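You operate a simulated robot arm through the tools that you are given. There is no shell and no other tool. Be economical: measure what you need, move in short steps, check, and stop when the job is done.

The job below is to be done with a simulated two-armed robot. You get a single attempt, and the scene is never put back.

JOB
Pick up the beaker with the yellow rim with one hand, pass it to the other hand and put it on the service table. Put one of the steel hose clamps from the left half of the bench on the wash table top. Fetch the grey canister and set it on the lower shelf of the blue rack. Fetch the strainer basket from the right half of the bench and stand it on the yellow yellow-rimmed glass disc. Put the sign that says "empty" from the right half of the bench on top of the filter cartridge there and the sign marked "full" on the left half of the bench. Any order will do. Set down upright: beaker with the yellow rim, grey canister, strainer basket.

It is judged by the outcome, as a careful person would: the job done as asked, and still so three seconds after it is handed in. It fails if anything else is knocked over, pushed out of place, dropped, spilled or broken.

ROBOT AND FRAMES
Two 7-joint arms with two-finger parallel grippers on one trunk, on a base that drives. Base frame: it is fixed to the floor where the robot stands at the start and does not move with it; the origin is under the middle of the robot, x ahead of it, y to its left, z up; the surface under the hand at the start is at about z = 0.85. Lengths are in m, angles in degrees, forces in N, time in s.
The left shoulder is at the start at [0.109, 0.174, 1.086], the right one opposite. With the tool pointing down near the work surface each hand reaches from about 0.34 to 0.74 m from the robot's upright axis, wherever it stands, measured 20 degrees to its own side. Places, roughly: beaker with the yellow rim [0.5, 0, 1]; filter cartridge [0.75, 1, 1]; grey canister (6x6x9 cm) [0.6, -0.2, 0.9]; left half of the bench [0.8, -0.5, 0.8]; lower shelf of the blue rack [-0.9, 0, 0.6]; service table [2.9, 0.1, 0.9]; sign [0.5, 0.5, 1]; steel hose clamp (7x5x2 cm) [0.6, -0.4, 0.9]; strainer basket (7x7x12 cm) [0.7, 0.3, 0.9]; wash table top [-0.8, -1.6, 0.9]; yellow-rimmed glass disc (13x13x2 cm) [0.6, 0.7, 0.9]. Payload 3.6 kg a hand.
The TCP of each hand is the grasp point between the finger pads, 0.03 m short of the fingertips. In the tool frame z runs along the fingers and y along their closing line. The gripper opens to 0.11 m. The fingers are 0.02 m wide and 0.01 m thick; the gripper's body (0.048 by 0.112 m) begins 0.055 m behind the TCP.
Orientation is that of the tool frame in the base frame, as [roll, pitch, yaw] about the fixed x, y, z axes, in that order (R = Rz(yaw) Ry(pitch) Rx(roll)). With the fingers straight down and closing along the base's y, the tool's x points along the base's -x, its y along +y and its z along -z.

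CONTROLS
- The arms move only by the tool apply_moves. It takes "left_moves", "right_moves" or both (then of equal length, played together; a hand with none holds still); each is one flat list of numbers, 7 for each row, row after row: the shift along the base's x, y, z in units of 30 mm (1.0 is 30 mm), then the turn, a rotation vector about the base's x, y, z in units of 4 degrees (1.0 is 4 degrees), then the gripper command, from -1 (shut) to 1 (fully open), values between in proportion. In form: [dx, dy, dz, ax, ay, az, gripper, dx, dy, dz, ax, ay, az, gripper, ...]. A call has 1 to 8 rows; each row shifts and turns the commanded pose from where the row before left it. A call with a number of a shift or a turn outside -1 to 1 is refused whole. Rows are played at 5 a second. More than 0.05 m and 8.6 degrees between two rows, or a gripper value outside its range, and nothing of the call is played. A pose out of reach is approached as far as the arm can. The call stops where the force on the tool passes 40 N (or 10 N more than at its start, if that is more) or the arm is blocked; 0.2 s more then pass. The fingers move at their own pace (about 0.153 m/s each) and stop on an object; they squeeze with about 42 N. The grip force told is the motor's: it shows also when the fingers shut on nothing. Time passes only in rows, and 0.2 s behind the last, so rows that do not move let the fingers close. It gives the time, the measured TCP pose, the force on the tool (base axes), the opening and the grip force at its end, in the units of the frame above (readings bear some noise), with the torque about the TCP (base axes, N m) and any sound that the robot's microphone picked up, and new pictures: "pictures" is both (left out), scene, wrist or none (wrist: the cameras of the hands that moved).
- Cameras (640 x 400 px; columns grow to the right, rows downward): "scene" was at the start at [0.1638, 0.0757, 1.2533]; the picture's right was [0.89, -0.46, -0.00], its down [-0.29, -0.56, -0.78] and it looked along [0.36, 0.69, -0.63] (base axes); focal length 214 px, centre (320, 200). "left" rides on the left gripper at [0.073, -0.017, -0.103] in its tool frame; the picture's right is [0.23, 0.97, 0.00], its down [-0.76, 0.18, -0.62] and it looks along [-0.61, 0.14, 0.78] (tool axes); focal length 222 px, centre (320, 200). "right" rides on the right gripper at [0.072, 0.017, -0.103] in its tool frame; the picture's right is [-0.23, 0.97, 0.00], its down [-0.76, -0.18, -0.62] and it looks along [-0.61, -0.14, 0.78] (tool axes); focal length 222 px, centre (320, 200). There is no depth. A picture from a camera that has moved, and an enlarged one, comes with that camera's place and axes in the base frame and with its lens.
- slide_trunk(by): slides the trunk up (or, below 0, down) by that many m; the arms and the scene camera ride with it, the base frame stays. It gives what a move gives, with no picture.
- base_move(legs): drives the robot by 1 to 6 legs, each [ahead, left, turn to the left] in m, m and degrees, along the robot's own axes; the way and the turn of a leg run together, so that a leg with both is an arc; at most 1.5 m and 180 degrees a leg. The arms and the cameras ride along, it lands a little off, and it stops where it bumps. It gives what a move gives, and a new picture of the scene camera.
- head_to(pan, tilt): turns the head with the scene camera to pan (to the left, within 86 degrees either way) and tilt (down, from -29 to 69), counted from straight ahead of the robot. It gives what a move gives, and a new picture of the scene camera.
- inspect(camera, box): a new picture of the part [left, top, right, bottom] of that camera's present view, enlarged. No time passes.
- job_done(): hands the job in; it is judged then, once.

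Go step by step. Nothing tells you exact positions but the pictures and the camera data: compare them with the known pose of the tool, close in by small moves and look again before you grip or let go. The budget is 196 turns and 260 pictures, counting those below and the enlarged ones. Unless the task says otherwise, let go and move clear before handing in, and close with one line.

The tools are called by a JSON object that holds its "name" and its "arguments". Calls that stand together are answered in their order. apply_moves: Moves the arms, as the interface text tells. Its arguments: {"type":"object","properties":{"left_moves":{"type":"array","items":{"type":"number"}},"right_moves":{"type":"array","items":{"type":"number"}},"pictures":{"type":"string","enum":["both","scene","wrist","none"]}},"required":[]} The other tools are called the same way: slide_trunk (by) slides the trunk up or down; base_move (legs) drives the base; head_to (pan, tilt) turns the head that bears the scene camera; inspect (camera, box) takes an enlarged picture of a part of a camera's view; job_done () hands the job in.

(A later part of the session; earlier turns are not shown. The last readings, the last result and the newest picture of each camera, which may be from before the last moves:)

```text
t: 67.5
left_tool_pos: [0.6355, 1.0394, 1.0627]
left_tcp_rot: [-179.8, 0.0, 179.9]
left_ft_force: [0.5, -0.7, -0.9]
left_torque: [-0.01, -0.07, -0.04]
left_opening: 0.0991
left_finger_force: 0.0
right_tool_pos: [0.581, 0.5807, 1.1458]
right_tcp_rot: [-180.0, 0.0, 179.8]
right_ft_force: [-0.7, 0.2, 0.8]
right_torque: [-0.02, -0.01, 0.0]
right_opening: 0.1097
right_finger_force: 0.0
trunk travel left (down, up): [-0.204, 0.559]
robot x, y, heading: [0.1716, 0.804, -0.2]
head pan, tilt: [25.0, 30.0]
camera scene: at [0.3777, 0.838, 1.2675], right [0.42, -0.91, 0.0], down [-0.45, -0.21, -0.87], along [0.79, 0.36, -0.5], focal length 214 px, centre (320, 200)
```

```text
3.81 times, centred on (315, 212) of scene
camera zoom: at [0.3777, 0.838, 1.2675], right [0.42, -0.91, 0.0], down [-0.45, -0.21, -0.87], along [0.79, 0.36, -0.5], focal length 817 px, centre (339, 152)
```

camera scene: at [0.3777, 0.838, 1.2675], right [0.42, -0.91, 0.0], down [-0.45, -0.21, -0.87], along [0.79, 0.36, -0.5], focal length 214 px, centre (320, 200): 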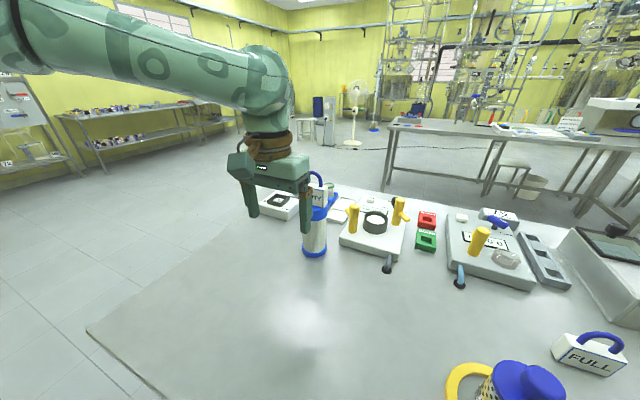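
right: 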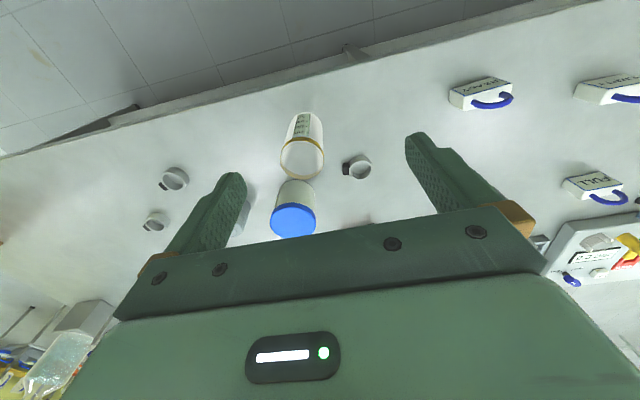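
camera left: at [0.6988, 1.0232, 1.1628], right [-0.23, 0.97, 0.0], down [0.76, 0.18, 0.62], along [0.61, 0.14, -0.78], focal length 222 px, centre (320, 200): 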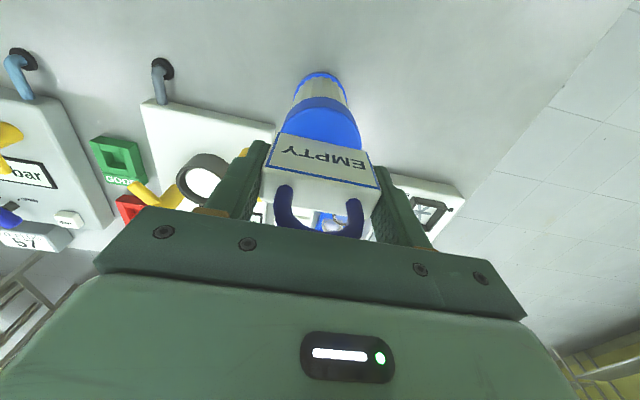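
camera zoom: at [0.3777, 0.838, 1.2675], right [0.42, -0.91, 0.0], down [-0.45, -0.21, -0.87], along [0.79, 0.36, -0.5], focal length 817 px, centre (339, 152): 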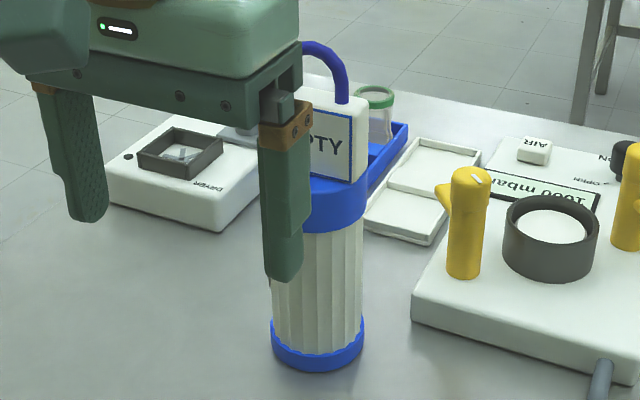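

EMPTY is placed. Now FULL: drive right so the left hand comes near it.

{"name": "base_move", "arguments": {"legs": [[-0.02, -0.52, 0]]}}

{"name": "apply_moves", "arguments": {"left_moves": [0.7, 0, 0, 0, 0, 0, 1, 0.7, 0, 0, 0, 0, 0, 1], "pictures": "wrist"}}

{"name": "inspect", "arguments": {"camera": "left", "box": [250, 60, 410, 170]}}

```text
t: 70.5
left_tool_pos: [0.614, 0.5204, 1.0625]
left_tcp_rot: [-179.9, 0.0, 179.9]
left_ft_force: [-1.0, -0.6, -0.2]
left_torque: [0.01, 0.04, 0.0]
left_opening: 0.0991
left_finger_force: 0.1
right_tool_pos: [0.5589, 0.0625, 1.1455]
right_tcp_rot: [179.9, -0.1, 179.7]
right_ft_force: [-0.4, -0.3, -0.1]
right_torque: [0.02, 0.03, 0.01]
right_opening: 0.1103
right_finger_force: 0.0
trunk travel left (down, up): [-0.204, 0.559]
robot x, y, heading: [0.1498, 0.2803, -0.5]
head pan, tilt: [25.0, 30.0]
camera scene: at [0.3562, 0.3196, 1.2673], right [0.42, -0.91, 0.0], down [-0.45, -0.21, -0.87], along [0.79, 0.36, -0.5], focal length 214 px, centre (320, 200)
```

scene: 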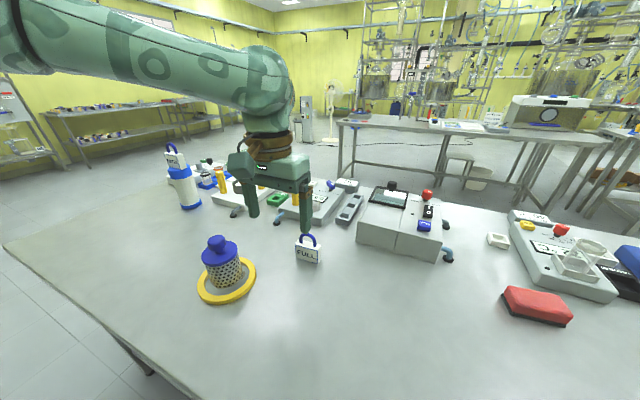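

```text
t: 71.1
left_tool_pos: [0.6556, 0.5202, 1.0604]
left_tcp_rot: [-179.7, -0.2, 179.9]
left_ft_force: [0.7, 0.7, -0.4]
left_torque: [0.0, 0.02, -0.04]
left_opening: 0.11
left_finger_force: 0.1
right_tool_pos: [0.5607, 0.0635, 1.1469]
right_tcp_rot: [-180.0, -0.2, 179.6]
right_ft_force: [-0.3, 0.4, 0.1]
right_torque: [0.01, -0.01, 0.0]
right_opening: 0.11
right_finger_force: 0.0
trunk travel left (down, up): [-0.204, 0.559]
robot x, y, heading: [0.147, 0.2836, -0.4]
head pan, tilt: [25.0, 30.0]
camera left: at [0.5823, 0.5046, 1.1646], right [-0.23, 0.97, 0.0], down [0.76, 0.18, 0.62], along [0.61, 0.14, -0.78], focal length 222 px, centre (320, 200)
```

left: 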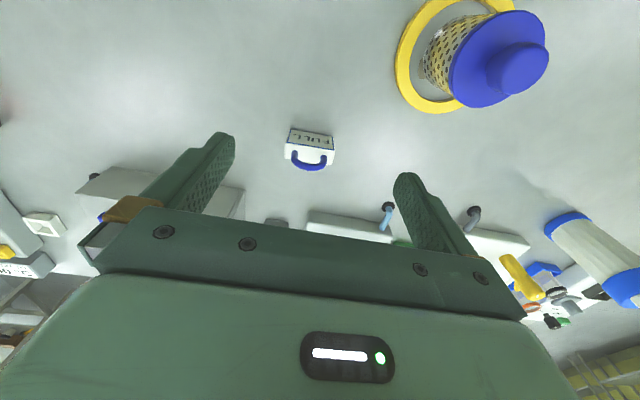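

```text
3.64 times, centred on (330, 115) of left
camera zoom: at [0.5823, 0.5046, 1.1646], right [-0.23, 0.97, 0.0], down [0.76, 0.18, 0.62], along [0.61, 0.14, -0.78], focal length 808 px, centre (284, 509)
```

zoom: 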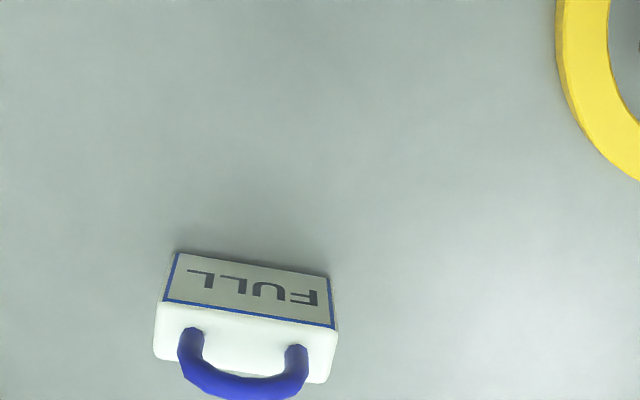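

FULL sign: centre ≈(0.720,0.521), yaw ≈+3.5°. I go over and descend.

{"name": "apply_moves", "arguments": {"left_moves": [0.8, 0, 0, 0, 0, 0.85, 1, 0.8, 0, 0, 0, 0, 0, 1, 0.53, 0, -0.8, 0, 0, 0, 1, 0, 0, -1, 0, 0, 0, 1, 0, 0, -1, 0, 0, 0, 1, 0, 0, -1, 0, 0, 0, 1, 0, 0, -1, 0, 0, 0, 1], "pictures": "wrist"}}

```text
t: 72.7
left_tool_pos: [0.7198, 0.521, 0.9178]
left_tcp_rot: [-179.9, 0.0, -176.7]
left_ft_force: [-0.7, -1.0, 0.1]
left_torque: [0.0, 0.0, 0.01]
left_opening: 0.1102
left_finger_force: 0.1
right_tool_pos: [0.5592, 0.0621, 1.1464]
right_tcp_rot: [180.0, -0.2, 179.7]
right_ft_force: [0.0, -0.9, 0.5]
right_torque: [-0.03, 0.01, 0.0]
right_opening: 0.1099
right_finger_force: 0.1
trunk travel left (down, up): [-0.204, 0.559]
robot x, y, heading: [0.1492, 0.2803, -0.2]
head pan, tilt: [25.0, 30.0]
camera left: at [0.6476, 0.5009, 1.0211], right [-0.28, 0.96, 0.0], down [0.75, 0.22, 0.62], along [0.6, 0.17, -0.78], focal length 222 px, centre (320, 200)
```

left: 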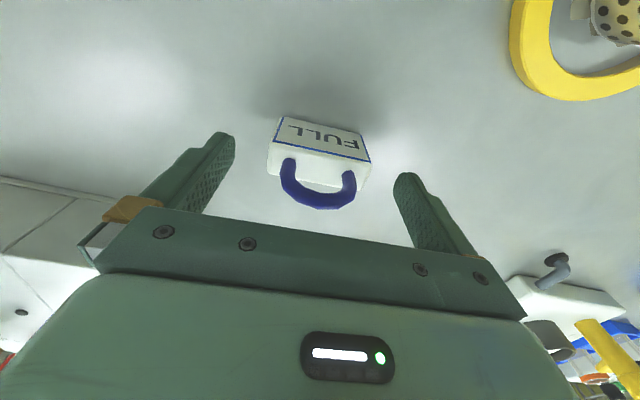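

{"name": "apply_moves", "arguments": {"left_moves": [0, 0, -0.8, 0, 0, 0, 1, 0, 0, 0, 0, 0, 0, 0.2, 0, 0, 0, 0, 0, 0, -0.5, 0, 0, 0, 0, 0, 0, -1, 0, 0, 0, 0, 0, 0, -1, 0, 0, 1, 0, 0, 0, -1, 0, 0, 1, 0, 0, 0, -1, 0, 0, 1, 0, 0, 0, -1], "pictures": "wrist"}}

```text
t: 74.5
left_tool_pos: [0.7194, 0.5201, 0.9849]
left_tcp_rot: [-180.0, 0.1, -176.8]
left_ft_force: [-0.4, 0.8, 0.1]
left_torque: [0.01, -0.06, -0.01]
left_opening: 0.0653
left_finger_force: 41.9
right_tool_pos: [0.5586, 0.0629, 1.1471]
right_tcp_rot: [-180.0, -0.1, 179.8]
right_ft_force: [-0.7, 0.5, 0.1]
right_torque: [-0.01, 0.03, -0.01]
right_opening: 0.1101
right_finger_force: 0.2
trunk travel left (down, up): [-0.204, 0.559]
robot x, y, heading: [0.1501, 0.2839, -0.4]
head pan, tilt: [25.0, 30.0]
camera left: at [0.6463, 0.5002, 1.0886], right [-0.28, 0.96, 0.0], down [0.75, 0.22, 0.62], along [0.6, 0.17, -0.78], focal length 222 px, centre (320, 200)
```

left: 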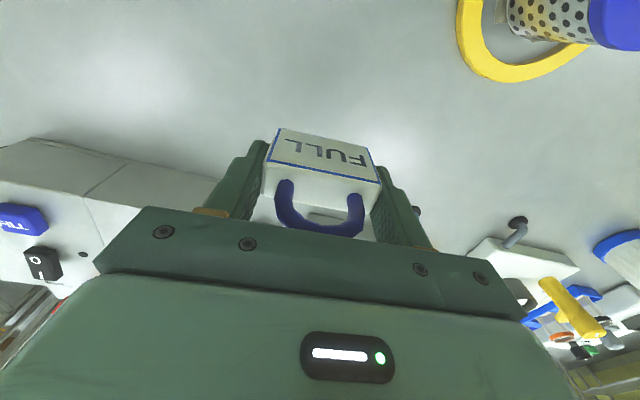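

FULL is held. I raise it, draw it back and look to the right for a free spot on the left half.

{"name": "apply_moves", "arguments": {"left_moves": [-1, 0, 1, 0, 0, 0, -1, -1, 0, 1, 0, 0, 0, -1, -1, 0, 1, 0, 0, 0, -1, -1, 0, 0.3, 0, 0, 0, -1, -1, 0, 0, 0, 0, 0, -1], "pictures": "none"}}

{"name": "base_move", "arguments": {"legs": [[-0.02, -0.5, 0]]}}

{"name": "head_to", "arguments": {"pan": -30, "tilt": 35}}

```text
t: 75.7
left_tool_pos: [0.5672, 0.5205, 1.0838]
left_tcp_rot: [-179.8, 0.0, -176.7]
left_ft_force: [0.0, -0.1, -1.1]
left_torque: [-0.02, 0.03, -0.01]
left_opening: 0.065
left_finger_force: 41.7
right_tool_pos: [0.5585, 0.063, 1.1472]
right_tcp_rot: [179.9, 0.1, 179.8]
right_ft_force: [-0.3, 0.4, 0.2]
right_torque: [0.04, -0.01, 0.02]
right_opening: 0.1101
right_finger_force: 0.0
trunk travel left (down, up): [-0.204, 0.559]
robot x, y, heading: [0.1508, 0.286, -0.5]
head pan, tilt: [25.0, 30.0]
```

```text
t: 78.6
left_tool_pos: [0.5463, 0.0142, 1.0831]
left_tcp_rot: [-179.9, -0.1, -176.8]
left_ft_force: [0.2, 0.1, -0.8]
left_torque: [-0.02, 0.02, 0.01]
left_opening: 0.0651
left_finger_force: 42.3
right_tool_pos: [0.5351, -0.4439, 1.1462]
right_tcp_rot: [179.9, -0.1, 179.6]
right_ft_force: [-0.6, -0.4, 0.7]
right_torque: [0.02, -0.02, 0.01]
right_opening: 0.1101
right_finger_force: 0.0
trunk travel left (down, up): [-0.204, 0.559]
robot x, y, heading: [0.1252, -0.2224, -0.6]
head pan, tilt: [25.0, 30.0]
camera scene: at [0.3329, -0.1858, 1.2673], right [0.42, -0.91, 0.0], down [-0.46, -0.21, -0.87], along [0.79, 0.36, -0.5], focal length 214 px, centre (320, 200)
```

scene: 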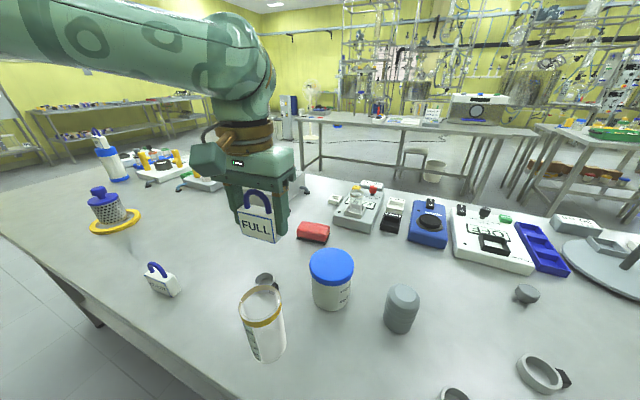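

```text
t: 79.9
left_tool_pos: [0.5458, 0.0141, 1.0842]
left_tcp_rot: [-179.7, -0.1, -176.7]
left_ft_force: [0.4, -0.4, -0.2]
left_torque: [0.01, 0.0, -0.03]
left_opening: 0.0651
left_finger_force: 41.9
right_tool_pos: [0.5354, -0.4427, 1.1466]
right_tcp_rot: [-180.0, -0.1, 179.5]
right_ft_force: [-0.2, -0.7, 0.9]
right_torque: [0.01, -0.02, -0.02]
right_opening: 0.1101
right_finger_force: 0.0
trunk travel left (down, up): [-0.204, 0.559]
robot x, y, heading: [0.1271, -0.2226, -0.4]
head pan, tilt: [-30.0, 35.0]
camera scene: at [0.3266, -0.2673, 1.2595], right [-0.51, -0.86, 0.0], down [-0.5, 0.29, -0.82], along [0.71, -0.41, -0.57], focal length 214 px, centre (320, 200)
```

scene: 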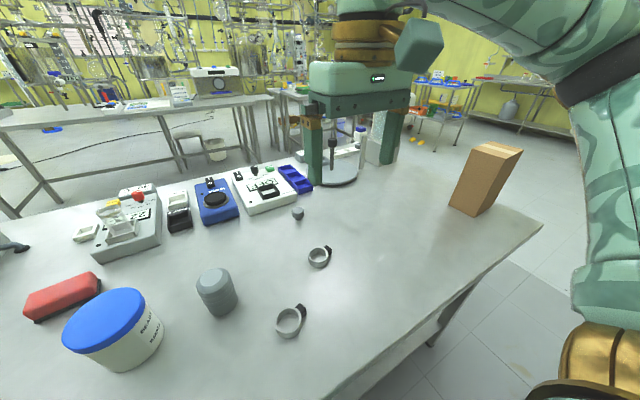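

The left half spans y<0.13; a free spot is (0.48,−0.55). I drive right to bring the sign there.

{"name": "base_move", "arguments": {"legs": [[0, -0.565, 0.4]]}}

{"name": "head_to", "arguments": {"pan": 20, "tilt": 50}}

```text
t: 83.1
left_tool_pos: [0.5422, -0.551, 1.0836]
left_tcp_rot: [-179.9, 0.0, -176.5]
left_ft_force: [0.0, 0.3, -1.2]
left_torque: [-0.01, -0.01, -0.02]
left_opening: 0.0653
left_finger_force: 42.0
right_tool_pos: [0.5347, -1.0098, 1.1463]
right_tcp_rot: [179.9, -0.2, 179.9]
right_ft_force: [0.0, 0.6, 0.2]
right_torque: [0.02, 0.01, -0.03]
right_opening: 0.11
right_finger_force: 0.0
trunk travel left (down, up): [-0.204, 0.559]
robot x, y, heading: [0.1235, -0.7905, -0.4]
head pan, tilt: [-30.0, 35.0]
camera scene: at [0.3243, -0.8358, 1.2595], right [-0.5, -0.87, 0.0], down [-0.5, 0.29, -0.82], along [0.71, -0.41, -0.57], focal length 214 px, centre (320, 200)
```

scene: 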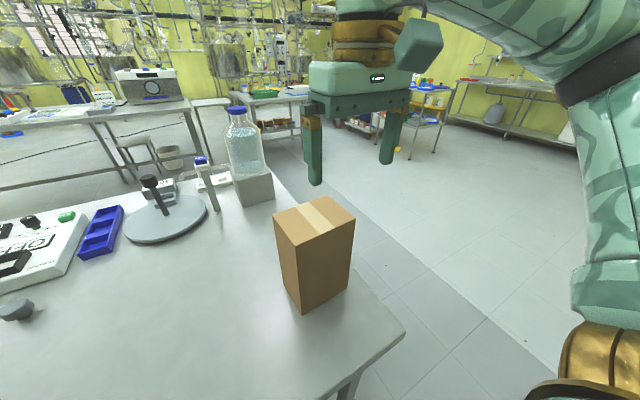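

```text
t: 84.3
left_tool_pos: [0.5413, -0.5515, 1.0844]
left_tcp_rot: [-179.8, 0.1, -176.4]
left_ft_force: [0.3, -0.1, -0.1]
left_torque: [0.0, -0.01, -0.03]
left_opening: 0.0652
left_finger_force: 42.3
right_tool_pos: [0.5333, -1.0091, 1.1468]
right_tcp_rot: [180.0, -0.1, 179.9]
right_ft_force: [-0.1, -0.1, 0.4]
right_torque: [0.01, 0.0, 0.02]
right_opening: 0.1104
right_finger_force: 0.1
trunk travel left (down, up): [-0.204, 0.559]
robot x, y, heading: [0.1253, -0.7924, -0.3]
head pan, tilt: [20.0, 50.0]
camera scene: at [0.3205, -0.7649, 1.2378], right [0.34, -0.94, 0.0], down [-0.72, -0.26, -0.64], along [0.6, 0.22, -0.77], focal length 214 px, centre (320, 200)
```

scene: 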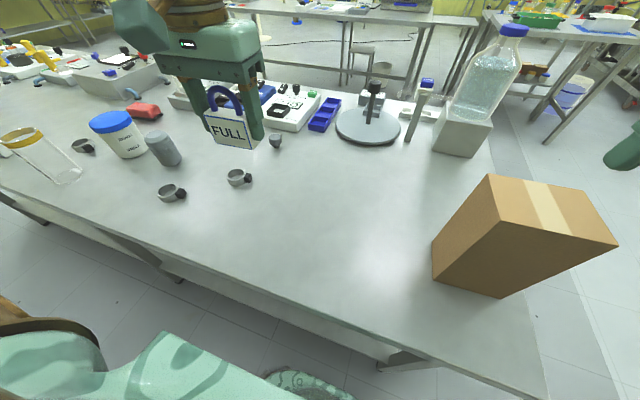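

Free spot confirmed. I lower the FULL sign at ≈(0.50,−0.55).

{"name": "apply_moves", "arguments": {"left_moves": [-0.7, 0, -1, 0, 0, 0, -1, -0.7, 0, -1, 0, 0, 0, -1, 0, 0, -1, 0, 0, 0, -1, 0, 0, -1, 0, 0, 0, -1, 0, 0, -1, 0, 0, 0, -1, 0, 0, -1, 0, 0, 0, -1, 0, 0, -0.2, 0, 0, 0, -1], "pictures": "none"}}

{"name": "apply_moves", "arguments": {"left_moves": [0, 0, -0.1, 0, 0, 0, -1, 0, 0, -0.05, 0, 0, 0, -1, 0, 0, 0, 0, 0, 0, -1], "pictures": "none"}}

```text
t: 85.9
left_tool_pos: [0.4988, -0.5512, 0.8977]
left_tcp_rot: [-179.8, 0.0, -176.5]
left_ft_force: [0.4, 0.2, -0.3]
left_torque: [-0.02, 0.0, 0.0]
left_opening: 0.0652
left_finger_force: 41.9
right_tool_pos: [0.5339, -1.0093, 1.1455]
right_tcp_rot: [179.9, -0.1, 179.9]
right_ft_force: [0.4, -0.3, -0.2]
right_torque: [-0.03, -0.01, 0.0]
right_opening: 0.11
right_finger_force: 0.0
trunk travel left (down, up): [-0.204, 0.559]
robot x, y, heading: [0.1229, -0.7882, 0.1]
head pan, tilt: [20.0, 50.0]
```

```text
t: 86.7
left_tool_pos: [0.4993, -0.5517, 0.8943]
left_tcp_rot: [-179.8, 0.1, -176.4]
left_ft_force: [0.1, -0.2, 0.2]
left_torque: [0.04, 0.0, -0.02]
left_opening: 0.0651
left_finger_force: 42.0
right_tool_pos: [0.5348, -1.0091, 1.1463]
right_tcp_rot: [-180.0, -0.1, 179.9]
right_ft_force: [1.2, 0.4, -0.2]
right_torque: [-0.01, -0.01, -0.04]
right_opening: 0.1097
right_finger_force: 0.1
trunk travel left (down, up): [-0.204, 0.559]
robot x, y, heading: [0.1236, -0.7905, -0.3]
head pan, tilt: [20.0, 50.0]
```

{"name": "apply_moves", "arguments": {"left_moves": [0, 0, -0.06, 0, 0, 0, -1, 0, 0, 0, 0, 0, 0, -1], "pictures": "none"}}

{"name": "inspect", "arguments": {"camera": "scene", "box": [160, 140, 300, 240]}}

```text
t: 87.3
left_tool_pos: [0.4987, -0.5515, 0.8938]
left_tcp_rot: [-179.9, 0.2, -176.4]
left_ft_force: [2.8, 6.3, 24.4]
left_torque: [0.52, 0.1, -0.11]
left_opening: 0.0649
left_finger_force: 42.5
right_tool_pos: [0.5324, -1.0089, 1.148]
right_tcp_rot: [180.0, 0.0, 179.9]
right_ft_force: [-0.2, -0.5, -0.1]
right_torque: [0.02, 0.0, 0.03]
right_opening: 0.1102
right_finger_force: 0.1
trunk travel left (down, up): [-0.204, 0.559]
robot x, y, heading: [0.1212, -0.7899, 0.0]
head pan, tilt: [20.0, 50.0]
```

```text
4.00 times, centred on (230, 190) of scene
camera zoom: at [0.3191, -0.7649, 1.2383], right [0.34, -0.94, 0.0], down [-0.72, -0.26, -0.64], along [0.6, 0.22, -0.77], focal length 858 px, centre (680, 240)
```

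zoom: 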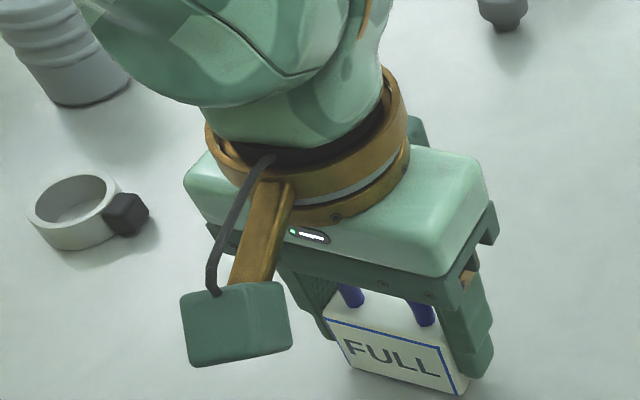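

Sign is on the bench. I release and rise.

{"name": "apply_moves", "arguments": {"left_moves": [0, 0, 0.07, 0, 0, 0, -1, 0, 0, 0, 0, 0, 0, 0, 0, 0, 0, 0, 0, 0, 0.3, 0, 0, 0, 0, 0, 0, 0.7, 0, 0, 1, 0, 0, 0, 0.7, 0, 0, 1, 0, 0, 0, 0.7, 0, 0, 1, 0, 0, 0, 0.7, 0, 0, 1, 0, 0, 0, 0.7], "pictures": "none"}}

{"name": "apply_moves", "arguments": {"left_moves": [0, 0, 1, 0, 0, 0, 1, 0, 0, 1, 0, 0, -0.85, 1, 0, 0, 0.5, 0, 0, 0, 1], "pictures": "scene"}}

```text
t: 89.1
left_tool_pos: [0.5, -0.5504, 1.0147]
left_tcp_rot: [-179.7, -0.1, -176.5]
left_ft_force: [-0.2, 0.0, -0.3]
left_torque: [0.01, 0.03, -0.01]
left_opening: 0.0935
left_finger_force: 0.1
right_tool_pos: [0.5336, -1.0093, 1.1466]
right_tcp_rot: [180.0, -0.1, 179.9]
right_ft_force: [-0.2, 1.0, 0.2]
right_torque: [0.02, 0.02, -0.02]
right_opening: 0.1099
right_finger_force: 0.0
trunk travel left (down, up): [-0.204, 0.559]
robot x, y, heading: [0.122, -0.7877, -0.2]
head pan, tilt: [20.0, 50.0]
```

```text
t: 89.9
left_tool_pos: [0.5011, -0.5514, 1.082]
left_tcp_rot: [-179.8, 0.1, -179.8]
left_ft_force: [-0.3, 0.3, -0.3]
left_torque: [0.07, -0.04, -0.01]
left_opening: 0.11
left_finger_force: 0.1
left hand out of reach, approached as far as the arm can: row 3
right_tool_pos: [0.5336, -1.0098, 1.1461]
right_tcp_rot: [179.9, -0.1, 179.9]
right_ft_force: [-0.1, 0.2, 0.6]
right_torque: [0.02, -0.01, -0.01]
right_opening: 0.1101
right_finger_force: 0.1
trunk travel left (down, up): [-0.204, 0.559]
robot x, y, heading: [0.1225, -0.7937, 0.1]
head pan, tilt: [20.0, 50.0]
camera scene: at [0.3199, -0.7656, 1.2379], right [0.34, -0.94, 0.0], down [-0.72, -0.26, -0.64], along [0.6, 0.22, -0.77], focal length 214 px, centre (320, 200)
```

scene: 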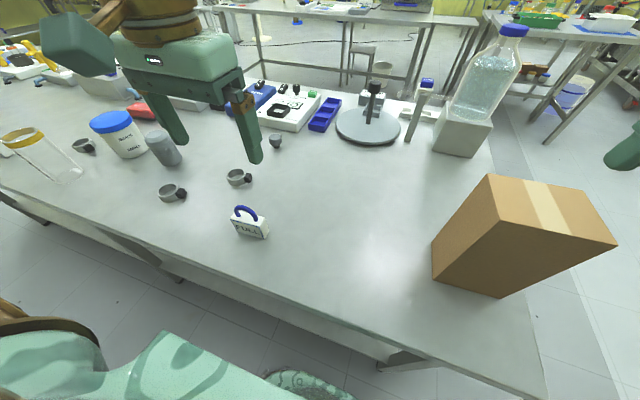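

FULL is placed. I drive left so that the right hand comes over clamp B.

{"name": "base_move", "arguments": {"legs": [[0, 0.578, 0]]}}

{"name": "apply_moves", "arguments": {"right_moves": [0.7, 0, -1, 0, 0, 0, 1, 0.7, 0, -1, 0, 0, 0, 1, 0.7, 0, -1, 0, 0, 0, 1], "pictures": "wrist"}}

{"name": "inspect", "arguments": {"camera": "right", "box": [220, 50, 420, 175]}}

```text
t: 93.2
left_tool_pos: [0.4968, 0.0289, 1.0811]
left_tcp_rot: [-179.9, 0.1, -179.5]
left_ft_force: [0.0, -0.4, 0.2]
left_torque: [0.04, 0.01, 0.04]
left_opening: 0.1101
left_finger_force: 0.1
right_tool_pos: [0.5338, -0.4279, 1.1455]
right_tcp_rot: [179.9, -0.1, -179.6]
right_ft_force: [1.0, 0.6, -0.9]
right_torque: [0.02, -0.01, 0.02]
right_opening: 0.1101
right_finger_force: 0.1
trunk travel left (down, up): [-0.204, 0.559]
robot x, y, heading: [0.118, -0.2109, 0.1]
head pan, tilt: [20.0, 50.0]
camera scene: at [0.3193, -0.185, 1.2378], right [0.35, -0.94, 0.0], down [-0.72, -0.27, -0.64], along [0.6, 0.22, -0.77], focal length 214 px, centre (320, 200)
```

scene: 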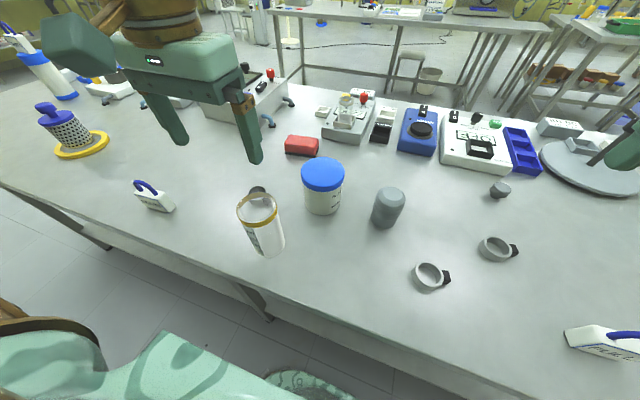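

```text
t: 94.0
left_tool_pos: [0.4989, 0.0281, 1.0806]
left_tcp_rot: [-179.8, 0.0, -179.5]
left_ft_force: [0.5, -1.0, 0.2]
left_torque: [-0.01, -0.01, 0.04]
left_opening: 0.1101
left_finger_force: 0.2
right_tool_pos: [0.598, -0.429, 1.0546]
right_tcp_rot: [179.9, -0.2, -179.8]
right_ft_force: [-0.3, 0.2, -0.3]
right_torque: [-0.02, 0.02, 0.03]
right_opening: 0.1103
right_finger_force: 0.0
trunk travel left (down, up): [-0.204, 0.559]
robot x, y, heading: [0.1204, -0.2152, 0.5]
head pan, tilt: [20.0, 50.0]
camera right: at [0.5253, -0.4121, 1.1602], right [0.22, 0.97, 0.0], down [0.76, -0.18, 0.62], along [0.61, -0.14, -0.78], focal length 222 px, centre (320, 200)
```

right: 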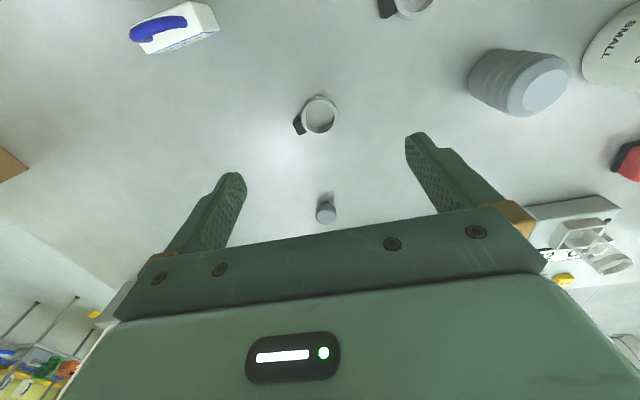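

```text
3.20 times, centred on (320, 112) of right
camera zoom: at [0.5253, -0.4121, 1.1602], right [0.22, 0.97, 0.0], down [0.76, -0.18, 0.62], along [0.61, -0.14, -0.78], focal length 711 px, centre (320, 480)
```

zoom: 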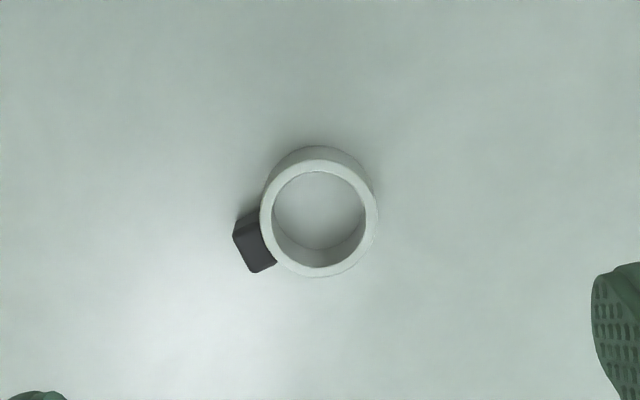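

Clamp B: ring centre ≈(0.62,−0.433), its screw box toward −y. I'll grip it along its long axis (yaw +11°).

{"name": "apply_moves", "arguments": {"right_moves": [0.35, -0.16, -1, 0, 0, 0.9, 1, 0.4, -0.16, -1, 0, 0, 0.9, 1, 0, 0, -1, 0, 0, 0.9, 1, 0, 0, -1, 0, 0, 0, 1, 0, 0, -0.8, 0, 0, 0, 1], "pictures": "wrist"}}

```text
t: 95.2
left_tool_pos: [0.4977, 0.0287, 1.0816]
left_tcp_rot: [-179.8, -0.2, -179.5]
left_ft_force: [-0.2, 0.6, -0.4]
left_torque: [-0.01, 0.0, -0.03]
left_opening: 0.11
left_finger_force: 0.0
right_tool_pos: [0.6207, -0.4377, 0.9131]
right_tcp_rot: [179.9, -0.2, -169.0]
right_ft_force: [0.5, 0.3, 0.3]
right_torque: [0.01, 0.04, 0.01]
right_opening: 0.11
right_finger_force: 0.0
trunk travel left (down, up): [-0.204, 0.559]
robot x, y, heading: [0.122, -0.2167, 0.2]
head pan, tilt: [20.0, 50.0]
camera right: at [0.546, -0.4354, 1.0172], right [0.04, 1.0, 0.0], down [0.78, -0.03, 0.62], along [0.62, -0.02, -0.78], focal length 222 px, centre (320, 200)
```

right: 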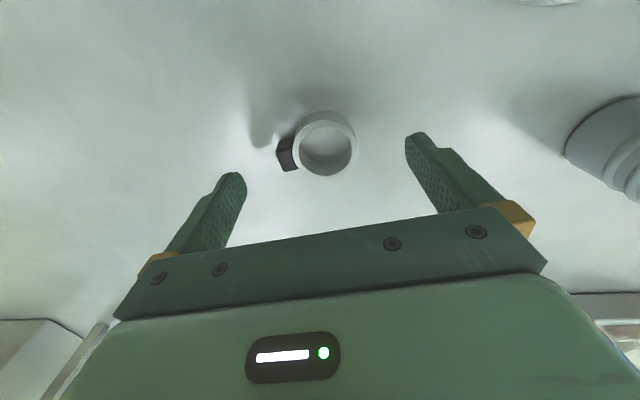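

{"name": "apply_moves", "arguments": {"right_moves": [-0.2, 0, -0.5, 0, 0, 0, 1, 0, 0, -0.4, 0, 0, 0, 1, 0, 0, 0, 0, 0, 0, 0.5, 0, 0, 0, 0, 0, 0, 0], "pictures": "wrist"}}

```text
t: 96.2
left_tool_pos: [0.4977, 0.0289, 1.0822]
left_tcp_rot: [-179.8, 0.0, -179.5]
left_ft_force: [-0.5, -0.2, -0.3]
left_torque: [-0.03, 0.0, 0.01]
left_opening: 0.11
left_finger_force: 0.0
right_tool_pos: [0.6133, -0.4373, 0.8856]
right_tcp_rot: [180.0, -0.2, -168.9]
right_ft_force: [-1.2, -0.7, 1.1]
right_torque: [-0.05, -0.05, 0.02]
right_opening: 0.0588
right_finger_force: 41.6
trunk travel left (down, up): [-0.204, 0.559]
robot x, y, heading: [0.1193, -0.2109, 0.2]
head pan, tilt: [20.0, 50.0]
camera right: at [0.5398, -0.4357, 0.9902], right [0.04, 1.0, 0.0], down [0.78, -0.03, 0.62], along [0.62, -0.02, -0.78], focal length 222 px, centre (320, 200)
```

right: 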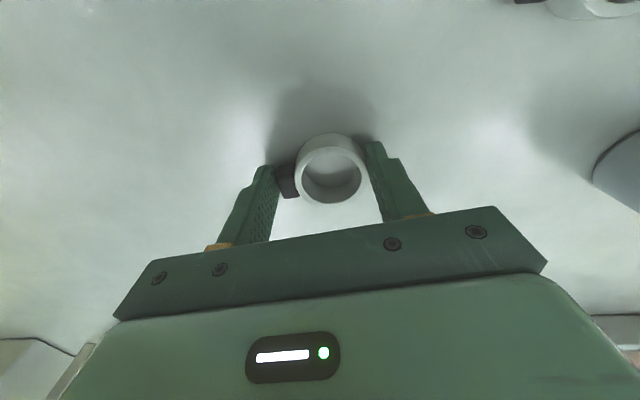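

Gripped at ~59 mm. I close fully and lift to see whether it stays.

{"name": "apply_moves", "arguments": {"right_moves": [0, 0, 0, 0, 0, 0, -1, 0, 0, 0.5, 0, 0, 0, -1, 0, 0, 1, 0, 0, 0, -1, 0, 0, 1, 0, 0, 0, -1, 0, 0, 1, 0, 0, 0, -1, 0, 0, 1, 0, 0, 0, -1, -0.5, 0, 1, 0, 0, 0, -1], "pictures": "wrist"}}

{"name": "head_to", "arguments": {"pan": -5, "tilt": 50}}

```text
t: 97.8
left_tool_pos: [0.4975, 0.0296, 1.0823]
left_tcp_rot: [-179.8, 0.2, -179.5]
left_ft_force: [0.4, 0.2, -0.7]
left_torque: [-0.02, -0.02, 0.0]
left_opening: 0.11
left_finger_force: 0.0
right_tool_pos: [0.5986, -0.4385, 1.0512]
right_tcp_rot: [179.9, -0.1, -169.0]
right_ft_force: [-0.4, 0.2, -1.1]
right_torque: [-0.04, -0.01, 0.01]
right_opening: 0.0586
right_finger_force: 42.3
trunk travel left (down, up): [-0.204, 0.559]
robot x, y, heading: [0.1237, -0.2091, 0.1]
head pan, tilt: [20.0, 50.0]
camera right: at [0.5244, -0.4351, 1.156], right [0.04, 1.0, 0.0], down [0.78, -0.03, 0.62], along [0.62, -0.02, -0.78], focal length 222 px, centre (320, 200)
```

right: 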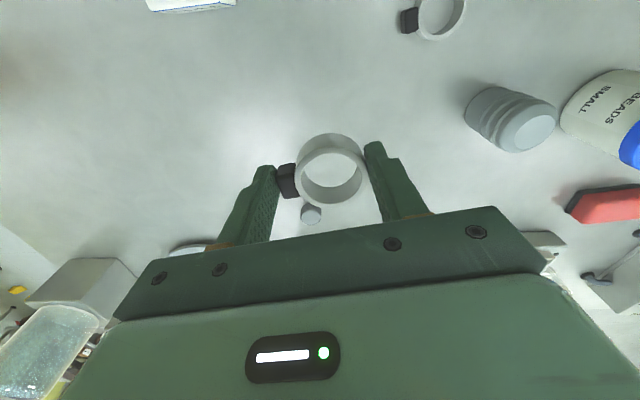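

```text
t: 98.7
left_tool_pos: [0.4975, 0.0289, 1.0816]
left_tcp_rot: [-179.8, 0.0, -179.4]
left_ft_force: [-0.2, -0.4, -0.5]
left_torque: [0.0, 0.02, 0.0]
left_opening: 0.11
left_finger_force: 0.0
right_tool_pos: [0.6003, -0.4375, 1.0505]
right_tcp_rot: [-179.9, -0.1, -169.0]
right_ft_force: [0.3, 0.3, 0.3]
right_torque: [-0.02, -0.02, 0.0]
right_opening: 0.0588
right_finger_force: 42.4
trunk travel left (down, up): [-0.204, 0.559]
robot x, y, heading: [0.1231, -0.2114, 0.4]
head pan, tilt: [-5.0, 50.0]
camera scene: at [0.3239, -0.2186, 1.2378], right [-0.08, -1.0, 0.0], down [-0.76, 0.06, -0.64], along [0.64, -0.05, -0.77], focal length 214 px, centre (320, 200)
```

scene: 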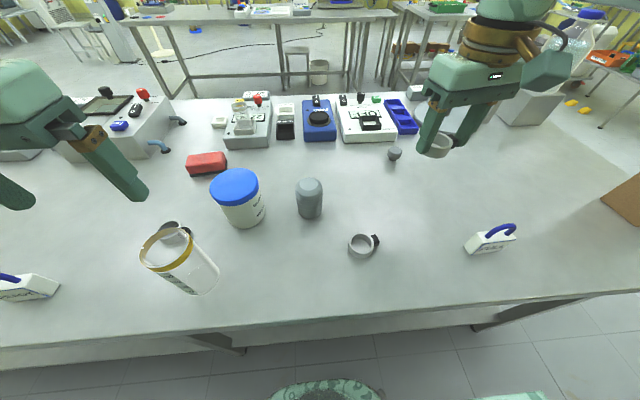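

Clamp held; canister at ≈(0.63,−0.222). I first deliver the clamp and look at the rack: back off the bench and move right.

{"name": "base_move", "arguments": {"legs": [[-0.35, 0, 0], [0, -0.45, 0]]}}

{"name": "head_to", "arguments": {"pan": -86, "tilt": 15}}

```text
t: 103.3
left_tool_pos: [0.1499, -0.4249, 1.0816]
left_tcp_rot: [-179.8, 0.1, -179.7]
left_ft_force: [-0.2, -0.9, 0.7]
left_torque: [-0.01, 0.02, 0.01]
left_opening: 0.1099
left_finger_force: 0.2
right_tool_pos: [0.2515, -0.8909, 1.0499]
right_tcp_rot: [180.0, -0.1, -169.0]
right_ft_force: [1.1, -0.2, -0.2]
right_torque: [0.0, 0.02, 0.04]
right_opening: 0.059
right_finger_force: 42.2
trunk travel left (down, up): [-0.204, 0.559]
robot x, y, heading: [-0.2257, -0.668, 0.2]
head pan, tilt: [-5.0, 50.0]
camera scene: at [-0.0238, -0.6724, 1.2378], right [-0.08, -1.0, 0.0], down [-0.76, 0.06, -0.64], along [0.64, -0.05, -0.77], focal length 214 px, centre (320, 200)
```

scene: 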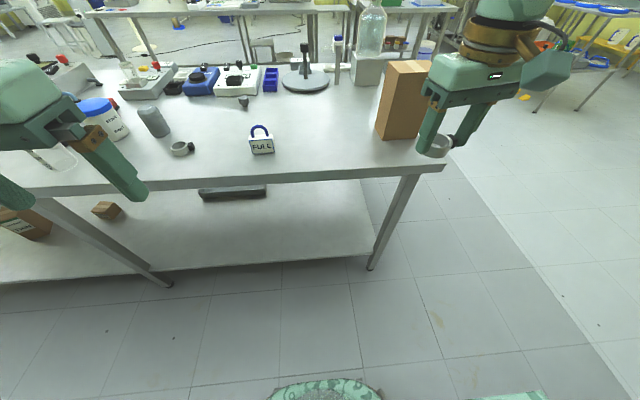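

```text
t: 104.8
left_tool_pos: [0.1507, -0.4232, 1.0818]
left_tcp_rot: [-179.8, 0.1, -179.6]
left_ft_force: [0.3, -0.8, 0.3]
left_torque: [-0.03, -0.01, -0.01]
left_opening: 0.1101
left_finger_force: 0.1
right_tool_pos: [0.2527, -0.891, 1.0497]
right_tcp_rot: [-180.0, -0.2, -169.1]
right_ft_force: [-0.1, -0.1, 0.2]
right_torque: [-0.01, -0.03, 0.01]
right_opening: 0.059
right_finger_force: 42.2
trunk travel left (down, up): [-0.204, 0.559]
robot x, y, heading: [-0.2257, -0.6676, 0.1]
head pan, tilt: [-85.9, 15.0]
camera scene: at [-0.0935, -0.7584, 1.2915], right [-1.0, -0.07, 0.0], down [-0.02, 0.26, -0.97], along [0.07, -0.96, -0.26], focal length 214 px, centre (320, 200)
```

scene: 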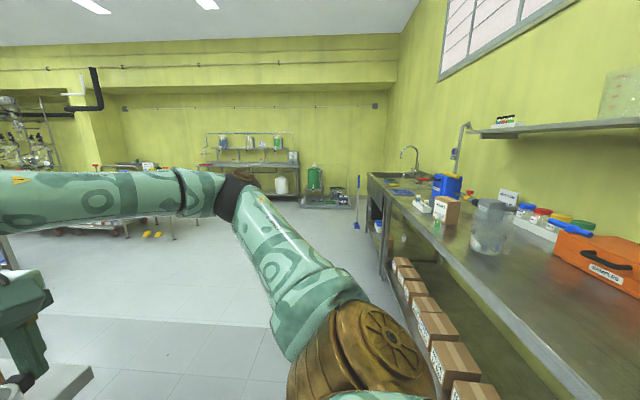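

The wash table runs along the wall at x<−0.5. I drive clear of the bench to about (0.2,−1.65) and turn to face it.

{"name": "base_move", "arguments": {"legs": [[0, -0.95, 0], [0.4, 0, 0], [0, 0, -90], [0, 0, -90]]}}

{"name": "head_to", "arguments": {"pan": 0, "tilt": 35}}

```text
t: 119.7
left_tool_pos: [-0.1942, -1.8576, 1.0825]
left_tcp_rot: [-179.8, 0.0, -0.5]
left_ft_force: [-0.1, 0.4, 0.4]
left_torque: [-0.01, 0.01, 0.0]
left_opening: 0.11
left_finger_force: 0.0
right_tool_pos: [-0.2885, -1.3906, 1.0502]
right_tcp_rot: [180.0, -0.1, 10.1]
right_ft_force: [-0.4, -0.2, 0.0]
right_torque: [-0.01, 0.01, -0.02]
right_opening: 0.0589
right_finger_force: 41.9
trunk travel left (down, up): [-0.204, 0.559]
robot x, y, heading: [0.1833, -1.6177, 179.6]
head pan, tilt: [-85.9, 15.0]
camera scene: at [0.0536, -1.5286, 1.2915], right [1.0, 0.06, 0.0], down [0.02, -0.26, -0.97], along [-0.06, 0.96, -0.26], focal length 214 px, centre (320, 200)
```

scene: 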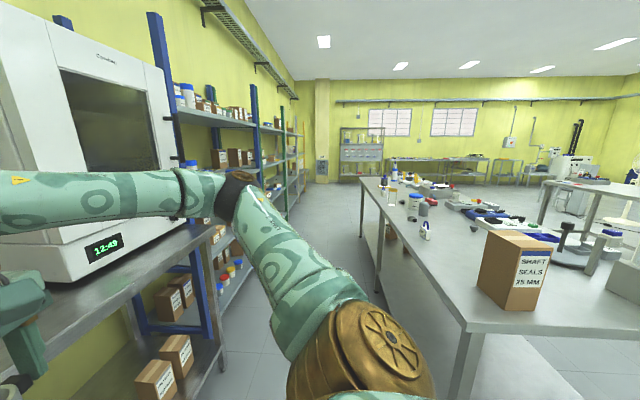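

```text
t: 121.2
left_tool_pos: [-0.1933, -1.8584, 1.0818]
left_tcp_rot: [-179.7, -0.1, -0.4]
left_ft_force: [-0.1, 0.0, 0.8]
left_torque: [-0.01, -0.03, -0.04]
left_opening: 0.11
left_finger_force: 0.1
right_tool_pos: [-0.2877, -1.3904, 1.0511]
right_tcp_rot: [-180.0, -0.1, 10.2]
right_ft_force: [-0.2, 0.6, -0.2]
right_torque: [0.0, 0.01, -0.01]
right_opening: 0.059
right_finger_force: 42.2
trunk travel left (down, up): [-0.204, 0.559]
robot x, y, heading: [0.1823, -1.6207, 179.4]
head pan, tilt: [0.0, 35.0]
camera scene: at [-0.0288, -1.621, 1.2595], right [0.01, 1.0, 0.0], down [0.57, -0.01, -0.82], along [-0.82, 0.01, -0.57], focal length 214 px, centre (320, 200)
```

scene: 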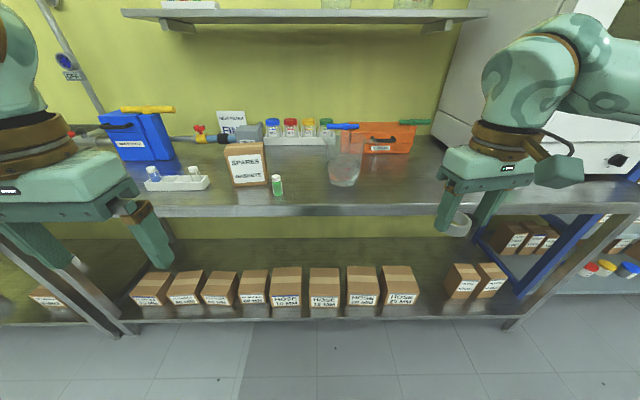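

The wash table top is ahead; a free spot is right of the glass jar, around (−0.58,−1.38). I drive nearer and check with the right wrist camera.

{"name": "base_move", "arguments": {"legs": [[0.2, 0, 0.5]]}}

{"name": "apply_moves", "arguments": {"right_moves": [-0.5, 0, 0, 0, 0, 0, -1], "pictures": "wrist"}}

```text
t: 122.8
left_tool_pos: [-0.394, -1.8587, 1.0827]
left_tcp_rot: [-179.8, 0.0, 0.1]
left_ft_force: [0.7, 0.1, -0.1]
left_torque: [0.0, 0.03, -0.04]
left_opening: 0.11
left_finger_force: 0.1
right_tool_pos: [-0.4928, -1.3926, 1.0504]
right_tcp_rot: [-180.0, -0.2, 10.6]
right_ft_force: [-0.4, 0.0, -0.3]
right_torque: [0.01, -0.02, -0.03]
right_opening: 0.0589
right_finger_force: 42.0
trunk travel left (down, up): [-0.204, 0.559]
robot x, y, heading: [-0.016, -1.6206, 179.5]
head pan, tilt: [0.0, 35.0]
camera scene: at [-0.2315, -1.6211, 1.2592], right [0.0, 1.0, 0.0], down [0.57, 0.0, -0.82], along [-0.82, 0.0, -0.57], focal length 214 px, centre (320, 200)
```

scene: 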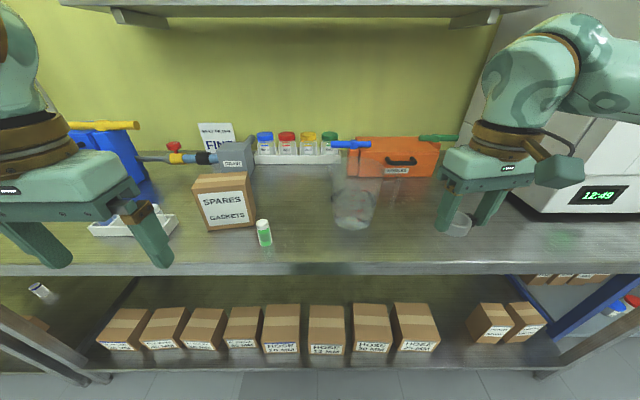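

```text
t: 123.2
left_tool_pos: [-0.3941, -1.8604, 1.0818]
left_tcp_rot: [-179.8, 0.0, 0.1]
left_ft_force: [-0.6, 0.0, -0.4]
left_torque: [0.0, -0.02, 0.05]
left_opening: 0.1098
left_finger_force: 0.0
right_tool_pos: [-0.5062, -1.393, 1.0502]
right_tcp_rot: [-180.0, 0.0, 10.6]
right_ft_force: [-0.2, 0.8, 0.8]
right_torque: [0.02, 0.0, 0.03]
right_opening: 0.0591
right_finger_force: 42.5
trunk travel left (down, up): [-0.204, 0.559]
robot x, y, heading: [-0.0143, -1.6181, 179.6]
head pan, tilt: [0.0, 35.0]
camera right: at [-0.433, -1.3969, 1.1554], right [-0.04, -1.0, 0.0], down [-0.78, 0.03, 0.62], along [-0.62, 0.03, -0.78], focal length 222 px, centre (320, 200)
```

right: 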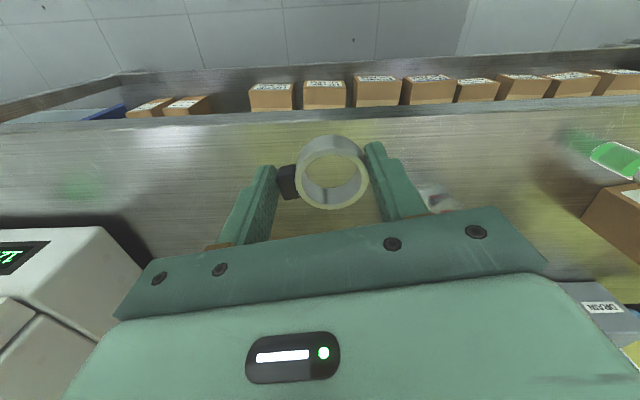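

Spot (−0.60,−1.38) is clear of jar and oven. I extend and descend carefully.

{"name": "apply_moves", "arguments": {"right_moves": [-1, 0.2, 0, 0, 0, 0, -1, -1, 0.2, 0, 0, 0, 0, -1, -1, 0, -0.8, 0, 0, 0, -1, 0, 0, -1, 0, 0, 0, -1, 0, 0, -0.8, 0, 0, 0, -1], "pictures": "both"}}

```text
t: 124.5
left_tool_pos: [-0.393, -1.8599, 1.0814]
left_tcp_rot: [-179.8, 0.0, 0.2]
left_ft_force: [0.2, -0.9, 0.4]
left_torque: [-0.01, 0.0, 0.01]
left_opening: 0.1099
left_finger_force: 0.0
right_tool_pos: [-0.5285, -1.392, 0.9781]
right_tcp_rot: [179.9, -0.1, 10.6]
right_ft_force: [0.3, 0.4, 0.2]
right_torque: [0.02, -0.02, 0.0]
right_opening: 0.0588
right_finger_force: 41.7
right hand out of reach, approached as far as the arm can: row 1, 2, 3
trunk travel left (down, up): [-0.204, 0.559]
robot x, y, heading: [-0.0197, -1.6231, 179.8]
head pan, tilt: [0.0, 35.0]
camera scene: at [-0.2305, -1.6214, 1.2594], right [0.0, 1.0, 0.0], down [0.57, 0.0, -0.82], along [-0.82, 0.0, -0.57], focal length 214 px, centre (320, 200)
camera right: at [-0.4547, -1.3957, 1.0824], right [-0.04, -1.0, 0.0], down [-0.78, 0.04, 0.62], along [-0.62, 0.03, -0.78], focal length 222 px, centre (320, 200)
```

scene: 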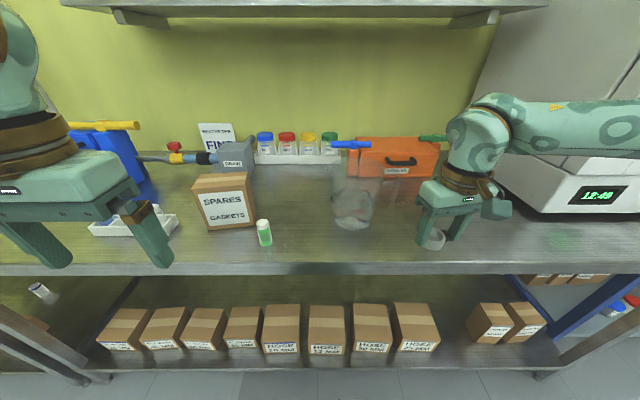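
right: 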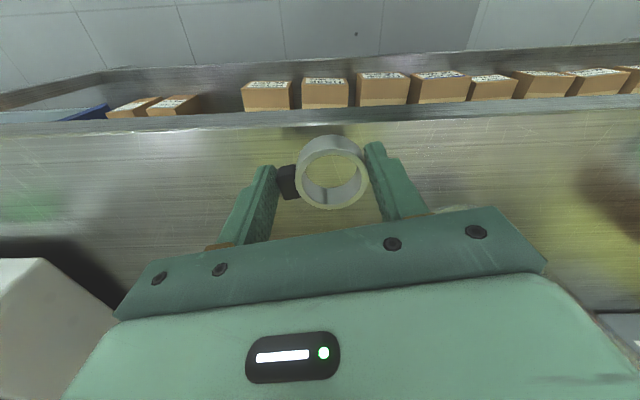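

The hand stopped short; I drive 8 cm nearer instead.

{"name": "base_move", "arguments": {"legs": [[0.08, 0, 0]]}}

{"name": "apply_moves", "arguments": {"right_moves": [0, 0, -0.8, 0, 0, 0, -1, 0, 0, -0.4, 0, 0, 0, -1], "pictures": "wrist"}}

```text
t: 125.5
left_tool_pos: [-0.4738, -1.8593, 1.0813]
left_tcp_rot: [-179.8, 0.1, 0.0]
left_ft_force: [-0.4, -0.2, 1.3]
left_torque: [-0.02, -0.01, 0.02]
left_opening: 0.1099
left_finger_force: 0.0
right_tool_pos: [-0.6095, -1.3923, 0.9771]
right_tcp_rot: [180.0, -0.2, 10.5]
right_ft_force: [-0.2, 0.0, -0.9]
right_torque: [0.01, 0.0, 0.0]
right_opening: 0.059
right_finger_force: 42.2
trunk travel left (down, up): [-0.204, 0.559]
robot x, y, heading: [-0.0972, -1.6205, 179.7]
head pan, tilt: [0.0, 35.0]
camera scene: at [-0.3117, -1.6207, 1.2592], right [0.0, 1.0, 0.0], down [0.58, 0.0, -0.82], along [-0.82, 0.0, -0.58], focal length 214 px, centre (320, 200)
```

scene: 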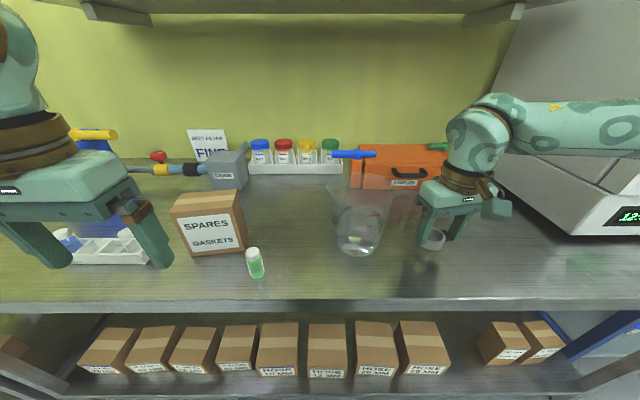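

```text
t: 126.1
left_tool_pos: [-0.4721, -1.8598, 1.0817]
left_tcp_rot: [-179.8, 0.0, 0.1]
left_ft_force: [-0.1, -0.4, 0.7]
left_torque: [0.02, 0.02, -0.01]
left_opening: 0.11
left_finger_force: 0.0
right_tool_pos: [-0.6072, -1.3906, 0.9421]
right_tcp_rot: [179.9, 0.0, 10.5]
right_ft_force: [0.2, 1.0, 0.1]
right_torque: [-0.01, 0.0, -0.01]
right_opening: 0.059
right_finger_force: 42.0
trunk travel left (down, up): [-0.204, 0.559]
robot x, y, heading: [-0.097, -1.6213, 179.7]
head pan, tilt: [0.0, 35.0]
camera right: at [-0.534, -1.395, 1.0469], right [-0.05, -1.0, 0.0], down [-0.78, 0.04, 0.62], along [-0.62, 0.03, -0.78], focal length 222 px, centre (320, 200)
```

right: 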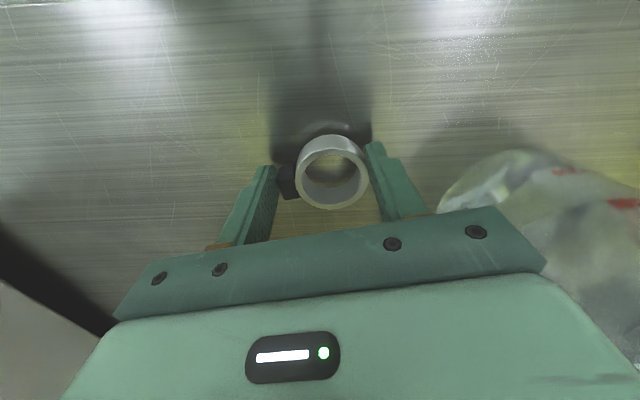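

The jar is close on the −y side; I shift a bit away from it while lowering in small steps.

{"name": "apply_moves", "arguments": {"right_moves": [0, 0.6, -0.3, 0, 0, 0, -1, 0, 0, -0.2, 0, 0, 0, -1, 0, 0, -0.1, 0, 0, 0, -1], "pictures": "wrist"}}

```text
t: 126.9
left_tool_pos: [-0.4716, -1.859, 1.0822]
left_tcp_rot: [-179.8, 0.1, 0.0]
left_ft_force: [-0.9, -0.5, 0.2]
left_torque: [-0.03, -0.01, 0.02]
left_opening: 0.1101
left_finger_force: 0.1
right_tool_pos: [-0.6075, -1.3746, 0.931]
right_tcp_rot: [179.9, 0.5, 10.4]
right_ft_force: [5.0, 0.4, 15.4]
right_torque: [0.52, -0.18, -0.4]
right_opening: 0.0591
right_finger_force: 41.6
trunk travel left (down, up): [-0.204, 0.559]
robot x, y, heading: [-0.0953, -1.6177, 179.7]
head pan, tilt: [0.0, 35.0]
stopped in row 3 (right hand): the force on the tool passed its limit at 48 N (the readings are from after the stop); the commanded pose is now the measured one
camera right: at [-0.5332, -1.3778, 1.0341], right [-0.05, -1.0, 0.0], down [-0.78, 0.04, 0.63], along [-0.63, 0.03, -0.78], focal length 222 px, centre (320, 200)
```

right: 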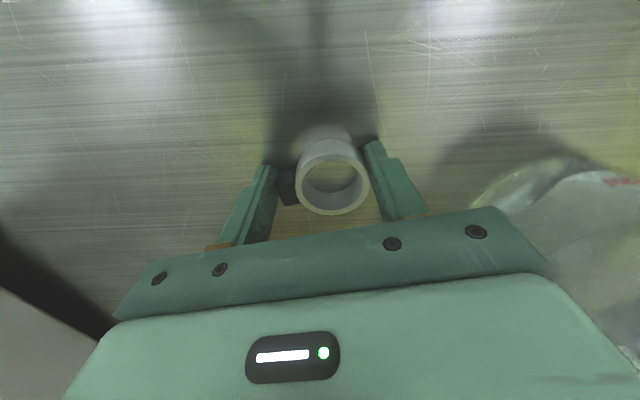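

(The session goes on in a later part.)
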